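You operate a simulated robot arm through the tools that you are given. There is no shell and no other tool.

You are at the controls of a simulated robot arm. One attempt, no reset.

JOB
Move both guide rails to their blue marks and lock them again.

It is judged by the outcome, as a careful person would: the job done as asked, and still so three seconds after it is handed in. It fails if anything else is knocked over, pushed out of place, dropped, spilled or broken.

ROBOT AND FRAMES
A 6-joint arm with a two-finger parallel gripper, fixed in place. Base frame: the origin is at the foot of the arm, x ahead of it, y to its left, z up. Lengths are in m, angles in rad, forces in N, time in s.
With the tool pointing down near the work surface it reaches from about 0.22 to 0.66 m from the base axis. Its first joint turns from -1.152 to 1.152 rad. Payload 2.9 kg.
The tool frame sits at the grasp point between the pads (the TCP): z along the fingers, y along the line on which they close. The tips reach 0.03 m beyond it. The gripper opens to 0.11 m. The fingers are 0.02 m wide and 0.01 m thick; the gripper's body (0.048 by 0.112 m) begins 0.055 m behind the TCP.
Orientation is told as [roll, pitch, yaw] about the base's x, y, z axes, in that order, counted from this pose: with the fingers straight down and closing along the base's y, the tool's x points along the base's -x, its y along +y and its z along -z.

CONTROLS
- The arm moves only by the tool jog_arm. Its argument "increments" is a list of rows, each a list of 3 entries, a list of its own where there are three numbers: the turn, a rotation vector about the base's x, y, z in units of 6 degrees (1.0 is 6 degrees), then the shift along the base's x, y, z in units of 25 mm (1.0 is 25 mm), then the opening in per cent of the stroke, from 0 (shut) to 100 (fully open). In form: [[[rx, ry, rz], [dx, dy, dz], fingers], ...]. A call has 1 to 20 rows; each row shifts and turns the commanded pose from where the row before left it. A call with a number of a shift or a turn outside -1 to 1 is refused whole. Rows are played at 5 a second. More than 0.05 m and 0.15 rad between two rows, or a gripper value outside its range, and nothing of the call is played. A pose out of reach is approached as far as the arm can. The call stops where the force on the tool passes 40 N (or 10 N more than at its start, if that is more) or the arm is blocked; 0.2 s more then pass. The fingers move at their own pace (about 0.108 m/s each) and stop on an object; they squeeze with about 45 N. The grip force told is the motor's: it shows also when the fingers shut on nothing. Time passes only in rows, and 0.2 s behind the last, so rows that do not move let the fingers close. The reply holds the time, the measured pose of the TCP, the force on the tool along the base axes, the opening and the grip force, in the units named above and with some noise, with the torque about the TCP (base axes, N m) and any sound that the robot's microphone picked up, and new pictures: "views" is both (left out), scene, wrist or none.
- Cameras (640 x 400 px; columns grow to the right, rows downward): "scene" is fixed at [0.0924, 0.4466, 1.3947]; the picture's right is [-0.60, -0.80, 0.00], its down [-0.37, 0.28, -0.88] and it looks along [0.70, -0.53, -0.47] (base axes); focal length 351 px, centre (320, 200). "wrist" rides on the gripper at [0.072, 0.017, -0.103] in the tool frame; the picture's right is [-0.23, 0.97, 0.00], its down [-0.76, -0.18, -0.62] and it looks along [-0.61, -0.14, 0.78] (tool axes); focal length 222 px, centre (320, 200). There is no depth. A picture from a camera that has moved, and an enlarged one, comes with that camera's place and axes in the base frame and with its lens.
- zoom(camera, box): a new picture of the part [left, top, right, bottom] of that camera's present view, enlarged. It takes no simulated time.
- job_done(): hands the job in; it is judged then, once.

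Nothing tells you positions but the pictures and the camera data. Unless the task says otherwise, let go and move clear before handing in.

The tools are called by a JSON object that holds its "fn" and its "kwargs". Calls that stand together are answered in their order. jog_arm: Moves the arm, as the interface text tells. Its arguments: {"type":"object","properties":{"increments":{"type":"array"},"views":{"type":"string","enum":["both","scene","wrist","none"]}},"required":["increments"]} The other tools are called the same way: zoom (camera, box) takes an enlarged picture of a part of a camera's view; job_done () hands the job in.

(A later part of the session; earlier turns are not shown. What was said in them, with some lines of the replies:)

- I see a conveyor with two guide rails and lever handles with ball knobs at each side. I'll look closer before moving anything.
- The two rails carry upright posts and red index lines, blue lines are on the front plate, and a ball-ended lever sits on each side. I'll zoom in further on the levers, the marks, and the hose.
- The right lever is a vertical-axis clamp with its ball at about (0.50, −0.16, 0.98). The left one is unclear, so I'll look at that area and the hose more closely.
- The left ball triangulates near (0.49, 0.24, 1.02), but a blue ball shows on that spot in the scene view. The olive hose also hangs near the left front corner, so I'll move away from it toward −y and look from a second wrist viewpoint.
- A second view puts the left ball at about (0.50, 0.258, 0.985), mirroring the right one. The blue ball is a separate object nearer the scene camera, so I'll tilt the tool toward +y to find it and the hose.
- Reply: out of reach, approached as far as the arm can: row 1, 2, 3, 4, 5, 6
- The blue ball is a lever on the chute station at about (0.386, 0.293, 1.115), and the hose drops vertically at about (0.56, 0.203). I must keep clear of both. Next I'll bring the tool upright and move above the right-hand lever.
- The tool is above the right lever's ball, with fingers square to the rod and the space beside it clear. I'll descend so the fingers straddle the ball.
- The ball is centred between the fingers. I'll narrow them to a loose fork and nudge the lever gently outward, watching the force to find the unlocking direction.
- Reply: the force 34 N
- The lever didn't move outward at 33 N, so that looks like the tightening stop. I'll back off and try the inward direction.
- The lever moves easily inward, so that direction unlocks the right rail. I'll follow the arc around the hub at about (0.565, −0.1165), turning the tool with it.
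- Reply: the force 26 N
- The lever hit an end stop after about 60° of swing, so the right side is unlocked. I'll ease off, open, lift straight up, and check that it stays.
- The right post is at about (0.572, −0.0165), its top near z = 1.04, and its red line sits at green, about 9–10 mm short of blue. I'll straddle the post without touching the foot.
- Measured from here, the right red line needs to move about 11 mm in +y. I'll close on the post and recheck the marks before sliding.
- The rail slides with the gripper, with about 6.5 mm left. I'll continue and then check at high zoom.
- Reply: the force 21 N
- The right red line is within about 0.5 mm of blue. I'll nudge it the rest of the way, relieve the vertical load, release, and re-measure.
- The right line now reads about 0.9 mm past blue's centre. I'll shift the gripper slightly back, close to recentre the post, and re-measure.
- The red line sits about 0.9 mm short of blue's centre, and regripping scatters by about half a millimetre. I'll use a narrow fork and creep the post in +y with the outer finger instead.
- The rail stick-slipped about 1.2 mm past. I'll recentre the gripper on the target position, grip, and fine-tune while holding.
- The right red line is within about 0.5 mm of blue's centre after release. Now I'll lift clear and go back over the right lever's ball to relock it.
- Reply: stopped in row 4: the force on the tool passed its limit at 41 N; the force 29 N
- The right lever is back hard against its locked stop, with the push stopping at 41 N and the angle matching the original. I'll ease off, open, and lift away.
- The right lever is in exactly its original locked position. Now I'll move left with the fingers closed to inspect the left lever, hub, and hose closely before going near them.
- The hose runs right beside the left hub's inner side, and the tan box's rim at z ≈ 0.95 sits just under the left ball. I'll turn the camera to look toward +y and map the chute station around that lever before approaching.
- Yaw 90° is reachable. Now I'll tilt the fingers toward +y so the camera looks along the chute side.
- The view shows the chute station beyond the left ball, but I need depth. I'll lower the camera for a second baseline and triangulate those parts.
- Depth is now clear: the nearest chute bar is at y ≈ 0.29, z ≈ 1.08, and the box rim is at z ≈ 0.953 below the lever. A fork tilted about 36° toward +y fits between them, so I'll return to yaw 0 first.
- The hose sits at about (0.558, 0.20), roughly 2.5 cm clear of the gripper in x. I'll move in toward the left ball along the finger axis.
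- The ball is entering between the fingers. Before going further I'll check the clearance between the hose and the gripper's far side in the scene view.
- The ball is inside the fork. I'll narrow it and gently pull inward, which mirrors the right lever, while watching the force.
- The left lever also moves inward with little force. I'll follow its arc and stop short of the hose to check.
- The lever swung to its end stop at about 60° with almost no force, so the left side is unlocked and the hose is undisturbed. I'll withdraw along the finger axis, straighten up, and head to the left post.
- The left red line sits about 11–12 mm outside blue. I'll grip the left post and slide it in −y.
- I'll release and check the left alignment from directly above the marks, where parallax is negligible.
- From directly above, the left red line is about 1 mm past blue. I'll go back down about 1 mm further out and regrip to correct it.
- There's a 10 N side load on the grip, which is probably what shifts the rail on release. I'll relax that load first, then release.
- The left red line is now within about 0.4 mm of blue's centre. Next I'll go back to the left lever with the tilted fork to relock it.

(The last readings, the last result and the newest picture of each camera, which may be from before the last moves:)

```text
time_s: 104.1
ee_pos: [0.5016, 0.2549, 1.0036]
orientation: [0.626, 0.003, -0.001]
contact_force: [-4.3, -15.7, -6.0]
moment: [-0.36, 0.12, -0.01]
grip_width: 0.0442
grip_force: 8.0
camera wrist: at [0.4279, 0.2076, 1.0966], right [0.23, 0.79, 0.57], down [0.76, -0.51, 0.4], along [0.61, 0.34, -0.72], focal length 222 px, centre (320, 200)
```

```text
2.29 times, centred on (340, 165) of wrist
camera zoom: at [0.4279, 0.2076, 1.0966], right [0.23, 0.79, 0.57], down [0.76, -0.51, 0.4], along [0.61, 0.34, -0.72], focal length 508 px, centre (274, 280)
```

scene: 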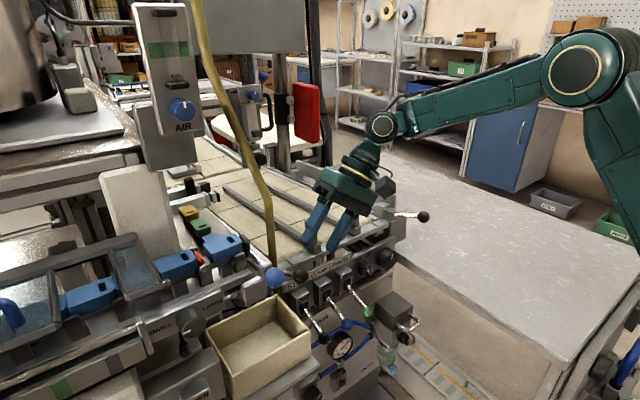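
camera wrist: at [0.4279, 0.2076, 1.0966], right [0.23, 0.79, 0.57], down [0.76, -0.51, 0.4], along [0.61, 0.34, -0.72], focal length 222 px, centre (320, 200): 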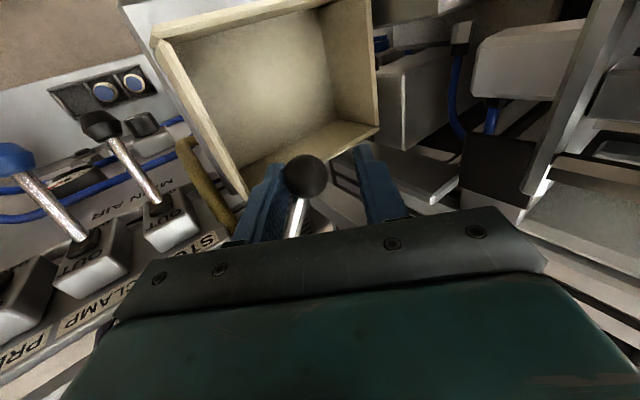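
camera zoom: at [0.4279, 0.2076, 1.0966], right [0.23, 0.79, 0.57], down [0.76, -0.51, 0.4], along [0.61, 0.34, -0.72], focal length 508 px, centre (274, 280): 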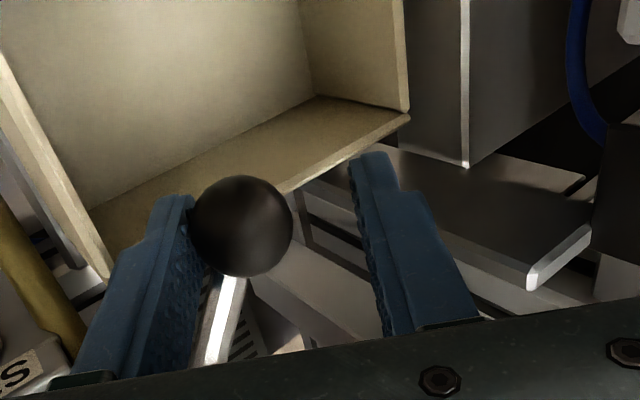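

{"fn": "jog_arm", "kwargs": {"increments": [[[0, 0, 0], [0.05, 0.08, 0], 33], [[0, 0, 0], [0.05, 0.08, 0], 33], [[0, 0, 0], [0.03, 0.05, 0], 33], [[0, 0, 0], [0, 0, 0], 33]], "views": "wrist"}}

{"fn": "zoom", "kwargs": {"camera": "wrist", "box": [200, 90, 480, 240]}}

{"fn": "zoom", "kwargs": {"camera": "scene", "box": [220, 190, 340, 310]}}

```text
time_s: 105.1
ee_pos: [0.5041, 0.258, 1.0026]
orientation: [0.623, 0.004, -0.001]
contact_force: [-8.2, -28.2, -7.1]
moment: [-0.56, 0.13, -0.1]
grip_width: 0.0496
grip_force: 13.4
camera wrist: at [0.4304, 0.2116, 1.0965], right [0.23, 0.79, 0.57], down [0.76, -0.51, 0.4], along [0.6, 0.34, -0.72], focal length 222 px, centre (320, 200)
```

wrist: 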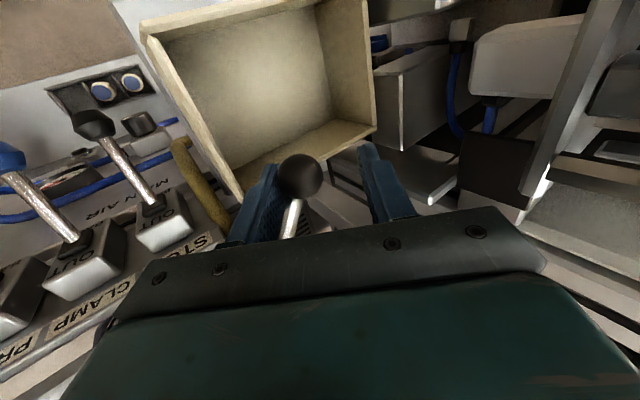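

```text
2.29 times, centred on (340, 165) of wrist
camera zoom: at [0.4304, 0.2116, 1.0965], right [0.23, 0.79, 0.57], down [0.76, -0.51, 0.4], along [0.6, 0.34, -0.72], focal length 508 px, centre (274, 280)
```

zoom: 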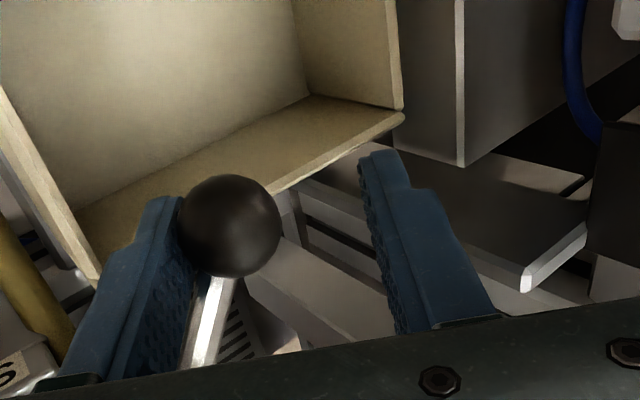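

```text
3.33 times, centred on (280, 250) of scene
camera zoom: at [0.0923, 0.4459, 1.395], right [-0.6, -0.8, 0.0], down [-0.37, 0.28, -0.88], along [0.7, -0.53, -0.47], focal length 1171 px, centre (453, 33)
```

zoom: 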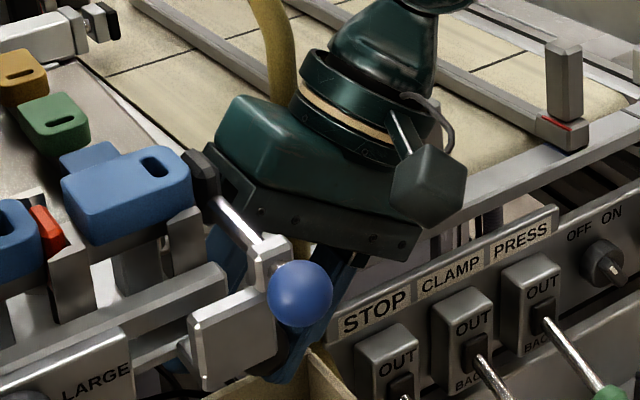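

The left lever holds firm at its original locked position under about 30 N. I'll back off gently and withdraw along the finger axis.

{"fn": "jog_arm", "kwargs": {"increments": [[[0, 0, 0], [-0.12, -0.18, 0], 38], [[0, 0, 0], [-0.12, -0.18, 0], 40], [[0, 0, 0], [-0.04, 0, 0], 40], [[0, 0, 0], [0, -0.47, 0.65], 42], [[0, 0, 0], [0, -0.47, 0.65], 45], [[0, 0, 0], [0, -0.47, 0.65], 45], [[0, 0, 0], [0, -0.6, 0.65], 45], [[0, 0, 0], [0, -0.8, 0.4], 45], [[0, 0, 0], [0, -0.8, 0.4], 45], [[0, 0, 0], [0, -0.6, 0.3], 45], [[0, 0, 0], [0, 0, 0], 45]]}}

{"fn": "zoom", "kwargs": {"camera": "wrist", "box": [200, 60, 520, 240]}}

```text
time_s: 107.5
ee_pos: [0.4957, 0.148, 1.0967]
orientation: [0.629, -0.002, 0.003]
contact_force: [-0.1, 0.2, -0.2]
moment: [0.0, 0.01, 0.01]
grip_width: 0.0496
grip_force: 0.0
camera wrist: at [0.4228, 0.1002, 1.1895], right [0.23, 0.79, 0.57], down [0.76, -0.51, 0.4], along [0.61, 0.35, -0.72], focal length 222 px, centre (320, 200)
```

scene: 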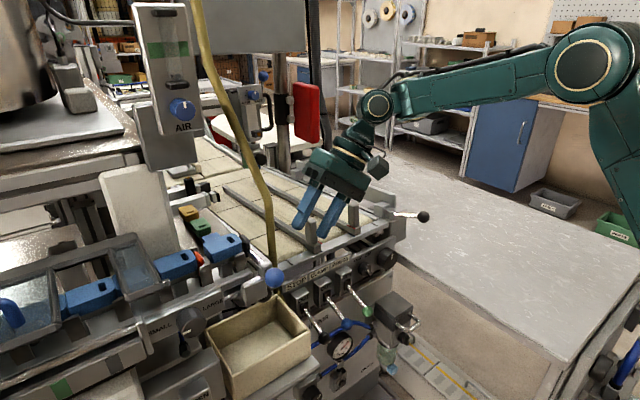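
wrist: 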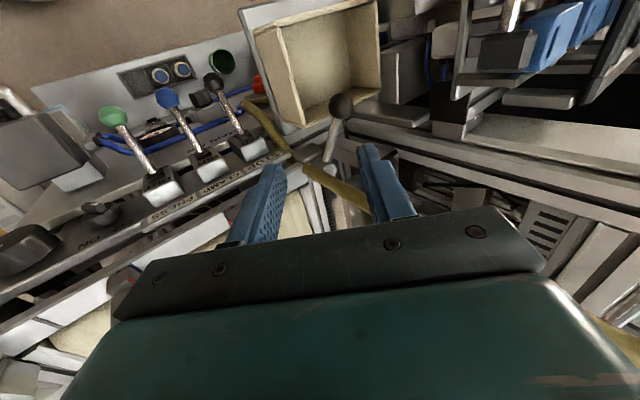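

```text
2.00 times, centred on (360, 150) of wrist
camera zoom: at [0.4228, 0.1002, 1.1895], right [0.23, 0.79, 0.57], down [0.76, -0.51, 0.4], along [0.61, 0.35, -0.72], focal length 444 px, centre (240, 300)
```

zoom: 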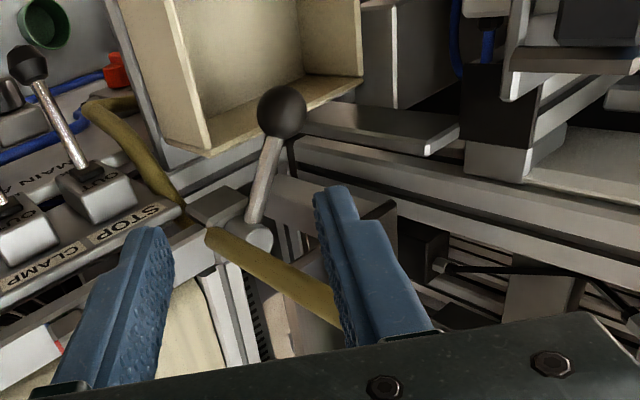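

Both levers are locked. I'll straighten up and recheck both red/blue alignments from directly above.

{"fn": "jog_arm", "kwargs": {"increments": [[[-1, 0, 0], [0, -0.3, 0], 45], [[-1, 0, 0], [0, -0.3, 0], 45], [[-1, 0, 0], [0, -0.3, 0], 45], [[-1, 0, 0], [0, -0.3, 0], 45], [[-1, 0, 0], [0, -0.3, 0.1], 45], [[-1, 0, 0], [0, -0.3, 0.1], 45], [[0, 0, 0], [0.74, -0.25, 0.1], 45], [[0, 0, 0], [0.74, -0.25, 0], 45], [[0, 0, 0], [0.74, -0.25, 0], 45], [[0, 0, 0], [0.74, -0.25, 0], 45], [[0, 0, 0], [0, 0, 0], 45]]}}

{"fn": "zoom", "kwargs": {"camera": "wrist", "box": [315, 75, 375, 115]}}

{"fn": "zoom", "kwargs": {"camera": "wrist", "box": [200, 60, 440, 210]}}

```text
time_s: 109.9
ee_pos: [0.5721, 0.0773, 1.1038]
orientation: [0.001, -0.001, 0.001]
contact_force: [-0.1, -0.6, 0.4]
moment: [-0.02, 0.01, 0.01]
grip_width: 0.0492
grip_force: 0.0
camera wrist: at [0.4984, 0.0933, 1.2072], right [0.23, 0.97, 0.0], down [0.76, -0.18, 0.62], along [0.61, -0.14, -0.78], focal length 222 px, centre (320, 200)
```

scene: 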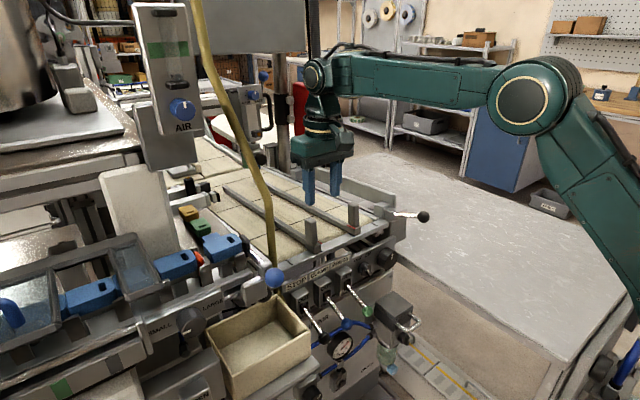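
wrist: 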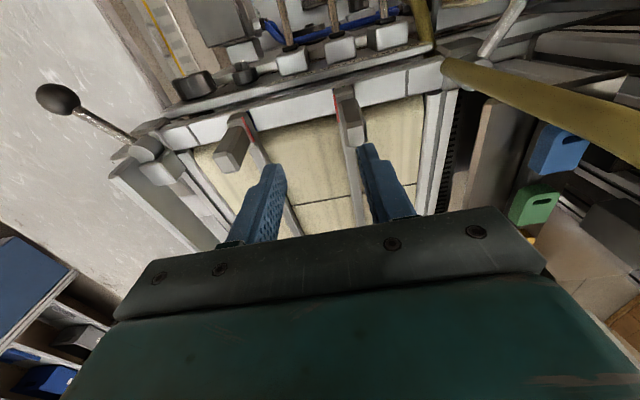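

```text
10.00 times, centred on (345, 95) of wrist
camera zoom: at [0.4984, 0.0933, 1.2072], right [0.23, 0.97, 0.0], down [0.76, -0.18, 0.62], along [0.61, -0.14, -0.78], focal length 2221 px, centre (70, 1250)
```

zoom: 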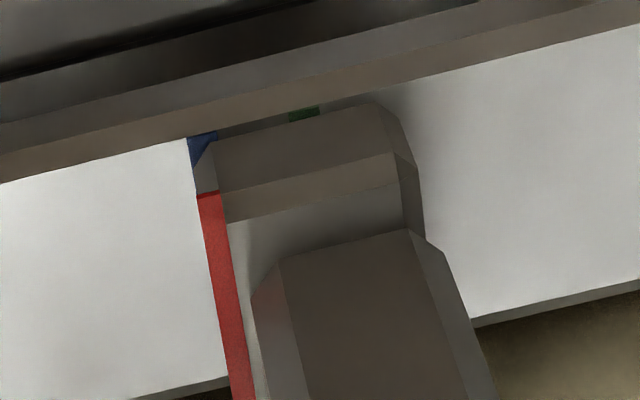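

```text
2.67 times, centred on (320, 135) of wrist
camera zoom: at [0.4984, 0.0933, 1.2072], right [0.23, 0.97, 0.0], down [0.76, -0.18, 0.62], along [0.61, -0.14, -0.78], focal length 592 px, centre (320, 373)
```

zoom: 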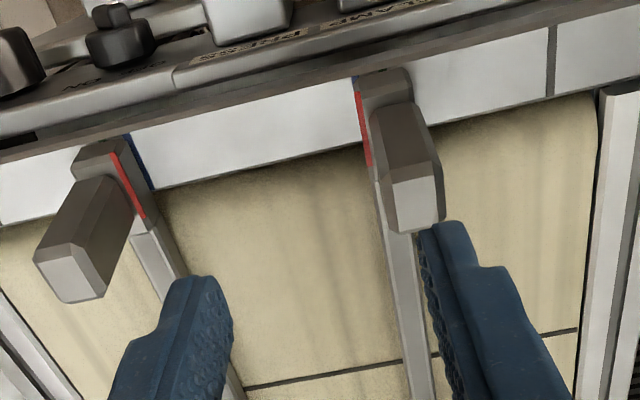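

{"fn": "jog_arm", "kwargs": {"increments": [[[0, 0, 0], [0, -0.9, 0], 50], [[0, 0, 0], [0, -0.9, 0], 50], [[0, 0, 0], [0, -0.9, 0], 55], [[0, 0, 0], [0, -0.88, 0], 55], [[0, 0, 0], [0, 0, 0], 55]]}}

{"fn": "zoom", "kwargs": {"camera": "wrist", "box": [305, 75, 365, 115]}}

{"fn": "zoom", "kwargs": {"camera": "wrist", "box": [200, 20, 400, 170]}}

```text
time_s: 111.1
ee_pos: [0.5712, -0.0129, 1.1035]
orientation: [0.0, -0.001, 0.001]
contact_force: [0.3, 0.6, -0.2]
moment: [0.01, -0.03, 0.02]
grip_width: 0.0604
grip_force: 0.1
camera wrist: at [0.4984, 0.0032, 1.2066], right [0.23, 0.97, 0.0], down [0.76, -0.18, 0.62], along [0.61, -0.14, -0.78], focal length 222 px, centre (320, 200)
```

scene: 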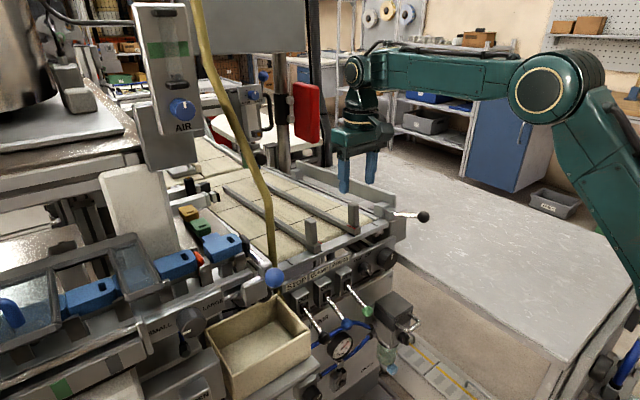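
wrist: 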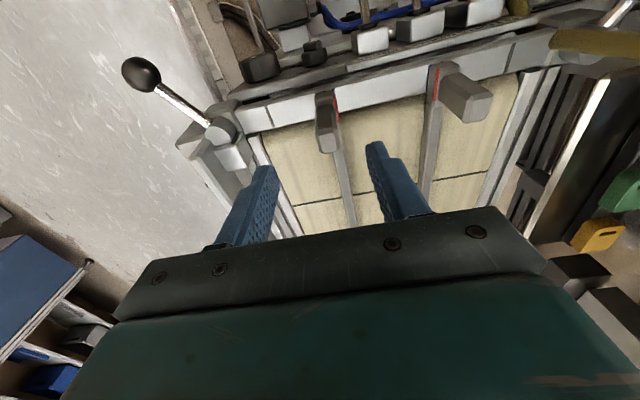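

```text
10.00 times, centred on (335, 95) of wrist
camera zoom: at [0.4984, 0.0032, 1.2066], right [0.23, 0.97, 0.0], down [0.76, -0.18, 0.62], along [0.61, -0.14, -0.78], focal length 2221 px, centre (170, 1250)
```

zoom: 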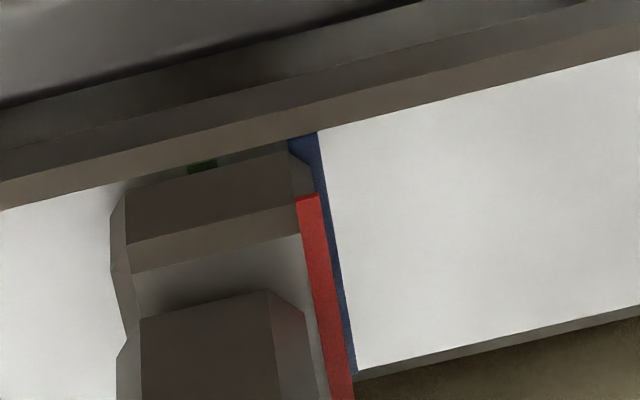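

```text
2.67 times, centred on (300, 95) of wrist
camera zoom: at [0.4984, 0.0032, 1.2066], right [0.23, 0.97, 0.0], down [0.76, -0.18, 0.62], along [0.61, -0.14, -0.78], focal length 592 px, centre (373, 480)
```

zoom: 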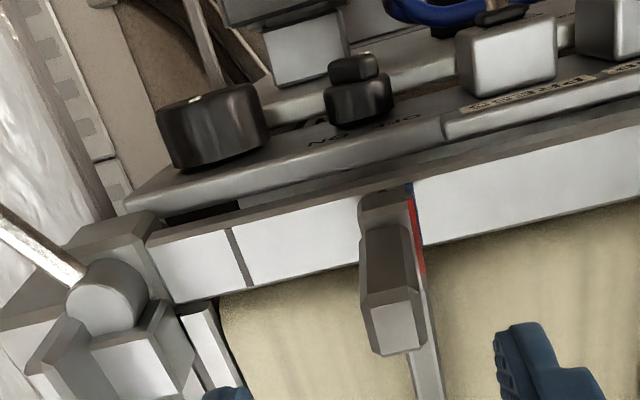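

Both rails hold within under 1 mm of their blue marks and both levers are locked. I'll retreat to a clear position and take a last look.

{"fn": "jog_arm", "kwargs": {"increments": [[[0, 0, 0], [0, 0, 1], 60], [[0, 0, 0], [-0.5, 0, 1], 70], [[0, 0, 0], [-1, 0, 0.5], 80], [[0, 0, 0], [-1, 0, 0], 100], [[0, 0, 0], [-1, 0, 0], 100], [[0, 0, 0], [-1, 0, 0], 100], [[0, 0, 0], [0, 0, 0], 100]]}}

{"fn": "zoom", "kwargs": {"camera": "scene", "box": [200, 170, 440, 320]}}

{"fn": "zoom", "kwargs": {"camera": "wrist", "box": [160, 0, 640, 230]}}

```text
time_s: 112.7
ee_pos: [0.4586, -0.0125, 1.1658]
orientation: [-0.002, 0.001, 0.002]
contact_force: [-0.6, -0.5, 0.4]
moment: [-0.01, 0.04, -0.05]
grip_width: 0.1099
grip_force: 0.1
camera wrist: at [0.3859, 0.004, 1.2692], right [0.23, 0.97, 0.0], down [0.76, -0.18, 0.62], along [0.61, -0.14, -0.78], focal length 222 px, centre (320, 200)
```

scene: 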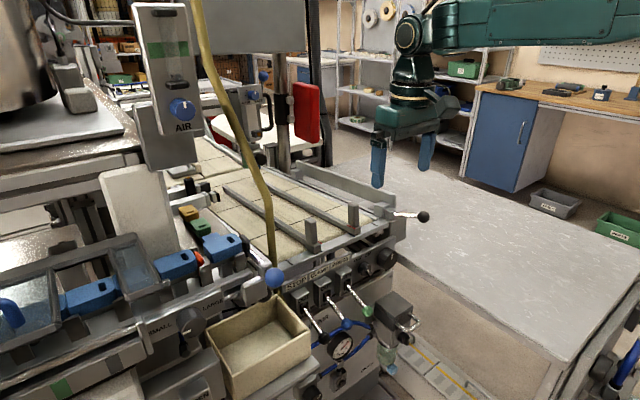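
wrist: 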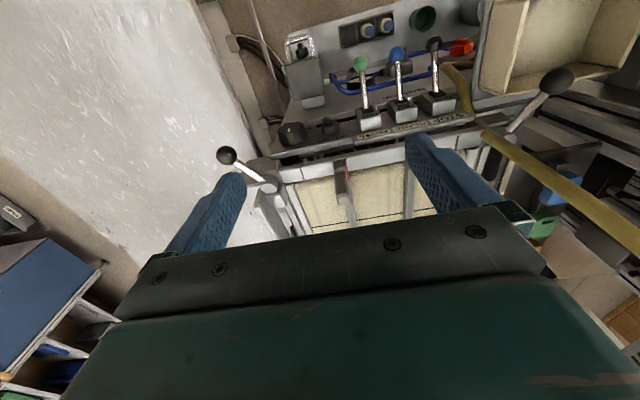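

```text
2.67 times, centred on (320, 245) of scene
camera zoom: at [0.0924, 0.4466, 1.3947], right [-0.6, -0.8, 0.0], down [-0.37, 0.28, -0.88], along [0.7, -0.53, -0.47], focal length 937 px, centre (320, 80)
```

zoom: 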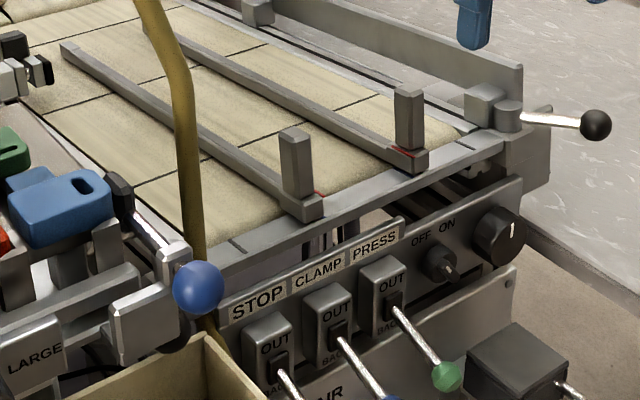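

```text
1.33 times, centred on (400, 115) of wrist
camera zoom: at [0.3859, 0.004, 1.2692], right [0.23, 0.97, 0.0], down [0.76, -0.18, 0.62], along [0.61, -0.14, -0.78], focal length 296 px, centre (213, 313)
```

zoom: 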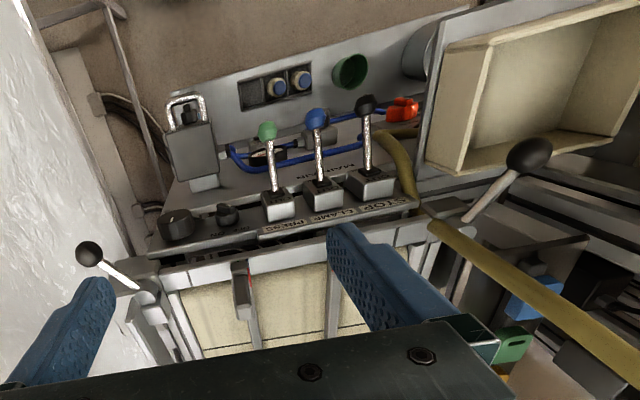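

Both rails sit on their blue marks, within about 0.7 mm, and both levers are back at their locked stops. The hose, box, chute levers and valves look untouched and the arm is clear, so I'm handing the job in.

{"fn": "job_done", "kwargs": {}}

```text
The job is handed in.
```

Both guide rails are on their blue marks and locked again, and I've handed the job in.

- **Right rail:** its red line is about 0.7 mm short of the centre of the blue mark.
- **Left rail:** its red line is about 0.5 mm past the centre of the blue mark.
- **Locks:** both levers are back at their original locked positions. I pressed each one against its stop (about 41 N on the right, 30 N on the left) and neither moved further. I did not push on the rails themselves to test the lock.
- **Surroundings:** the hose, tan box, chute lever and valves look unchanged in the last pictures, and the arm is clear of the machine.

The rail positions were measured after locking and are good to roughly half a millimetre. The rails stick and slip as they slide, so I couldn't place them more finely than that.
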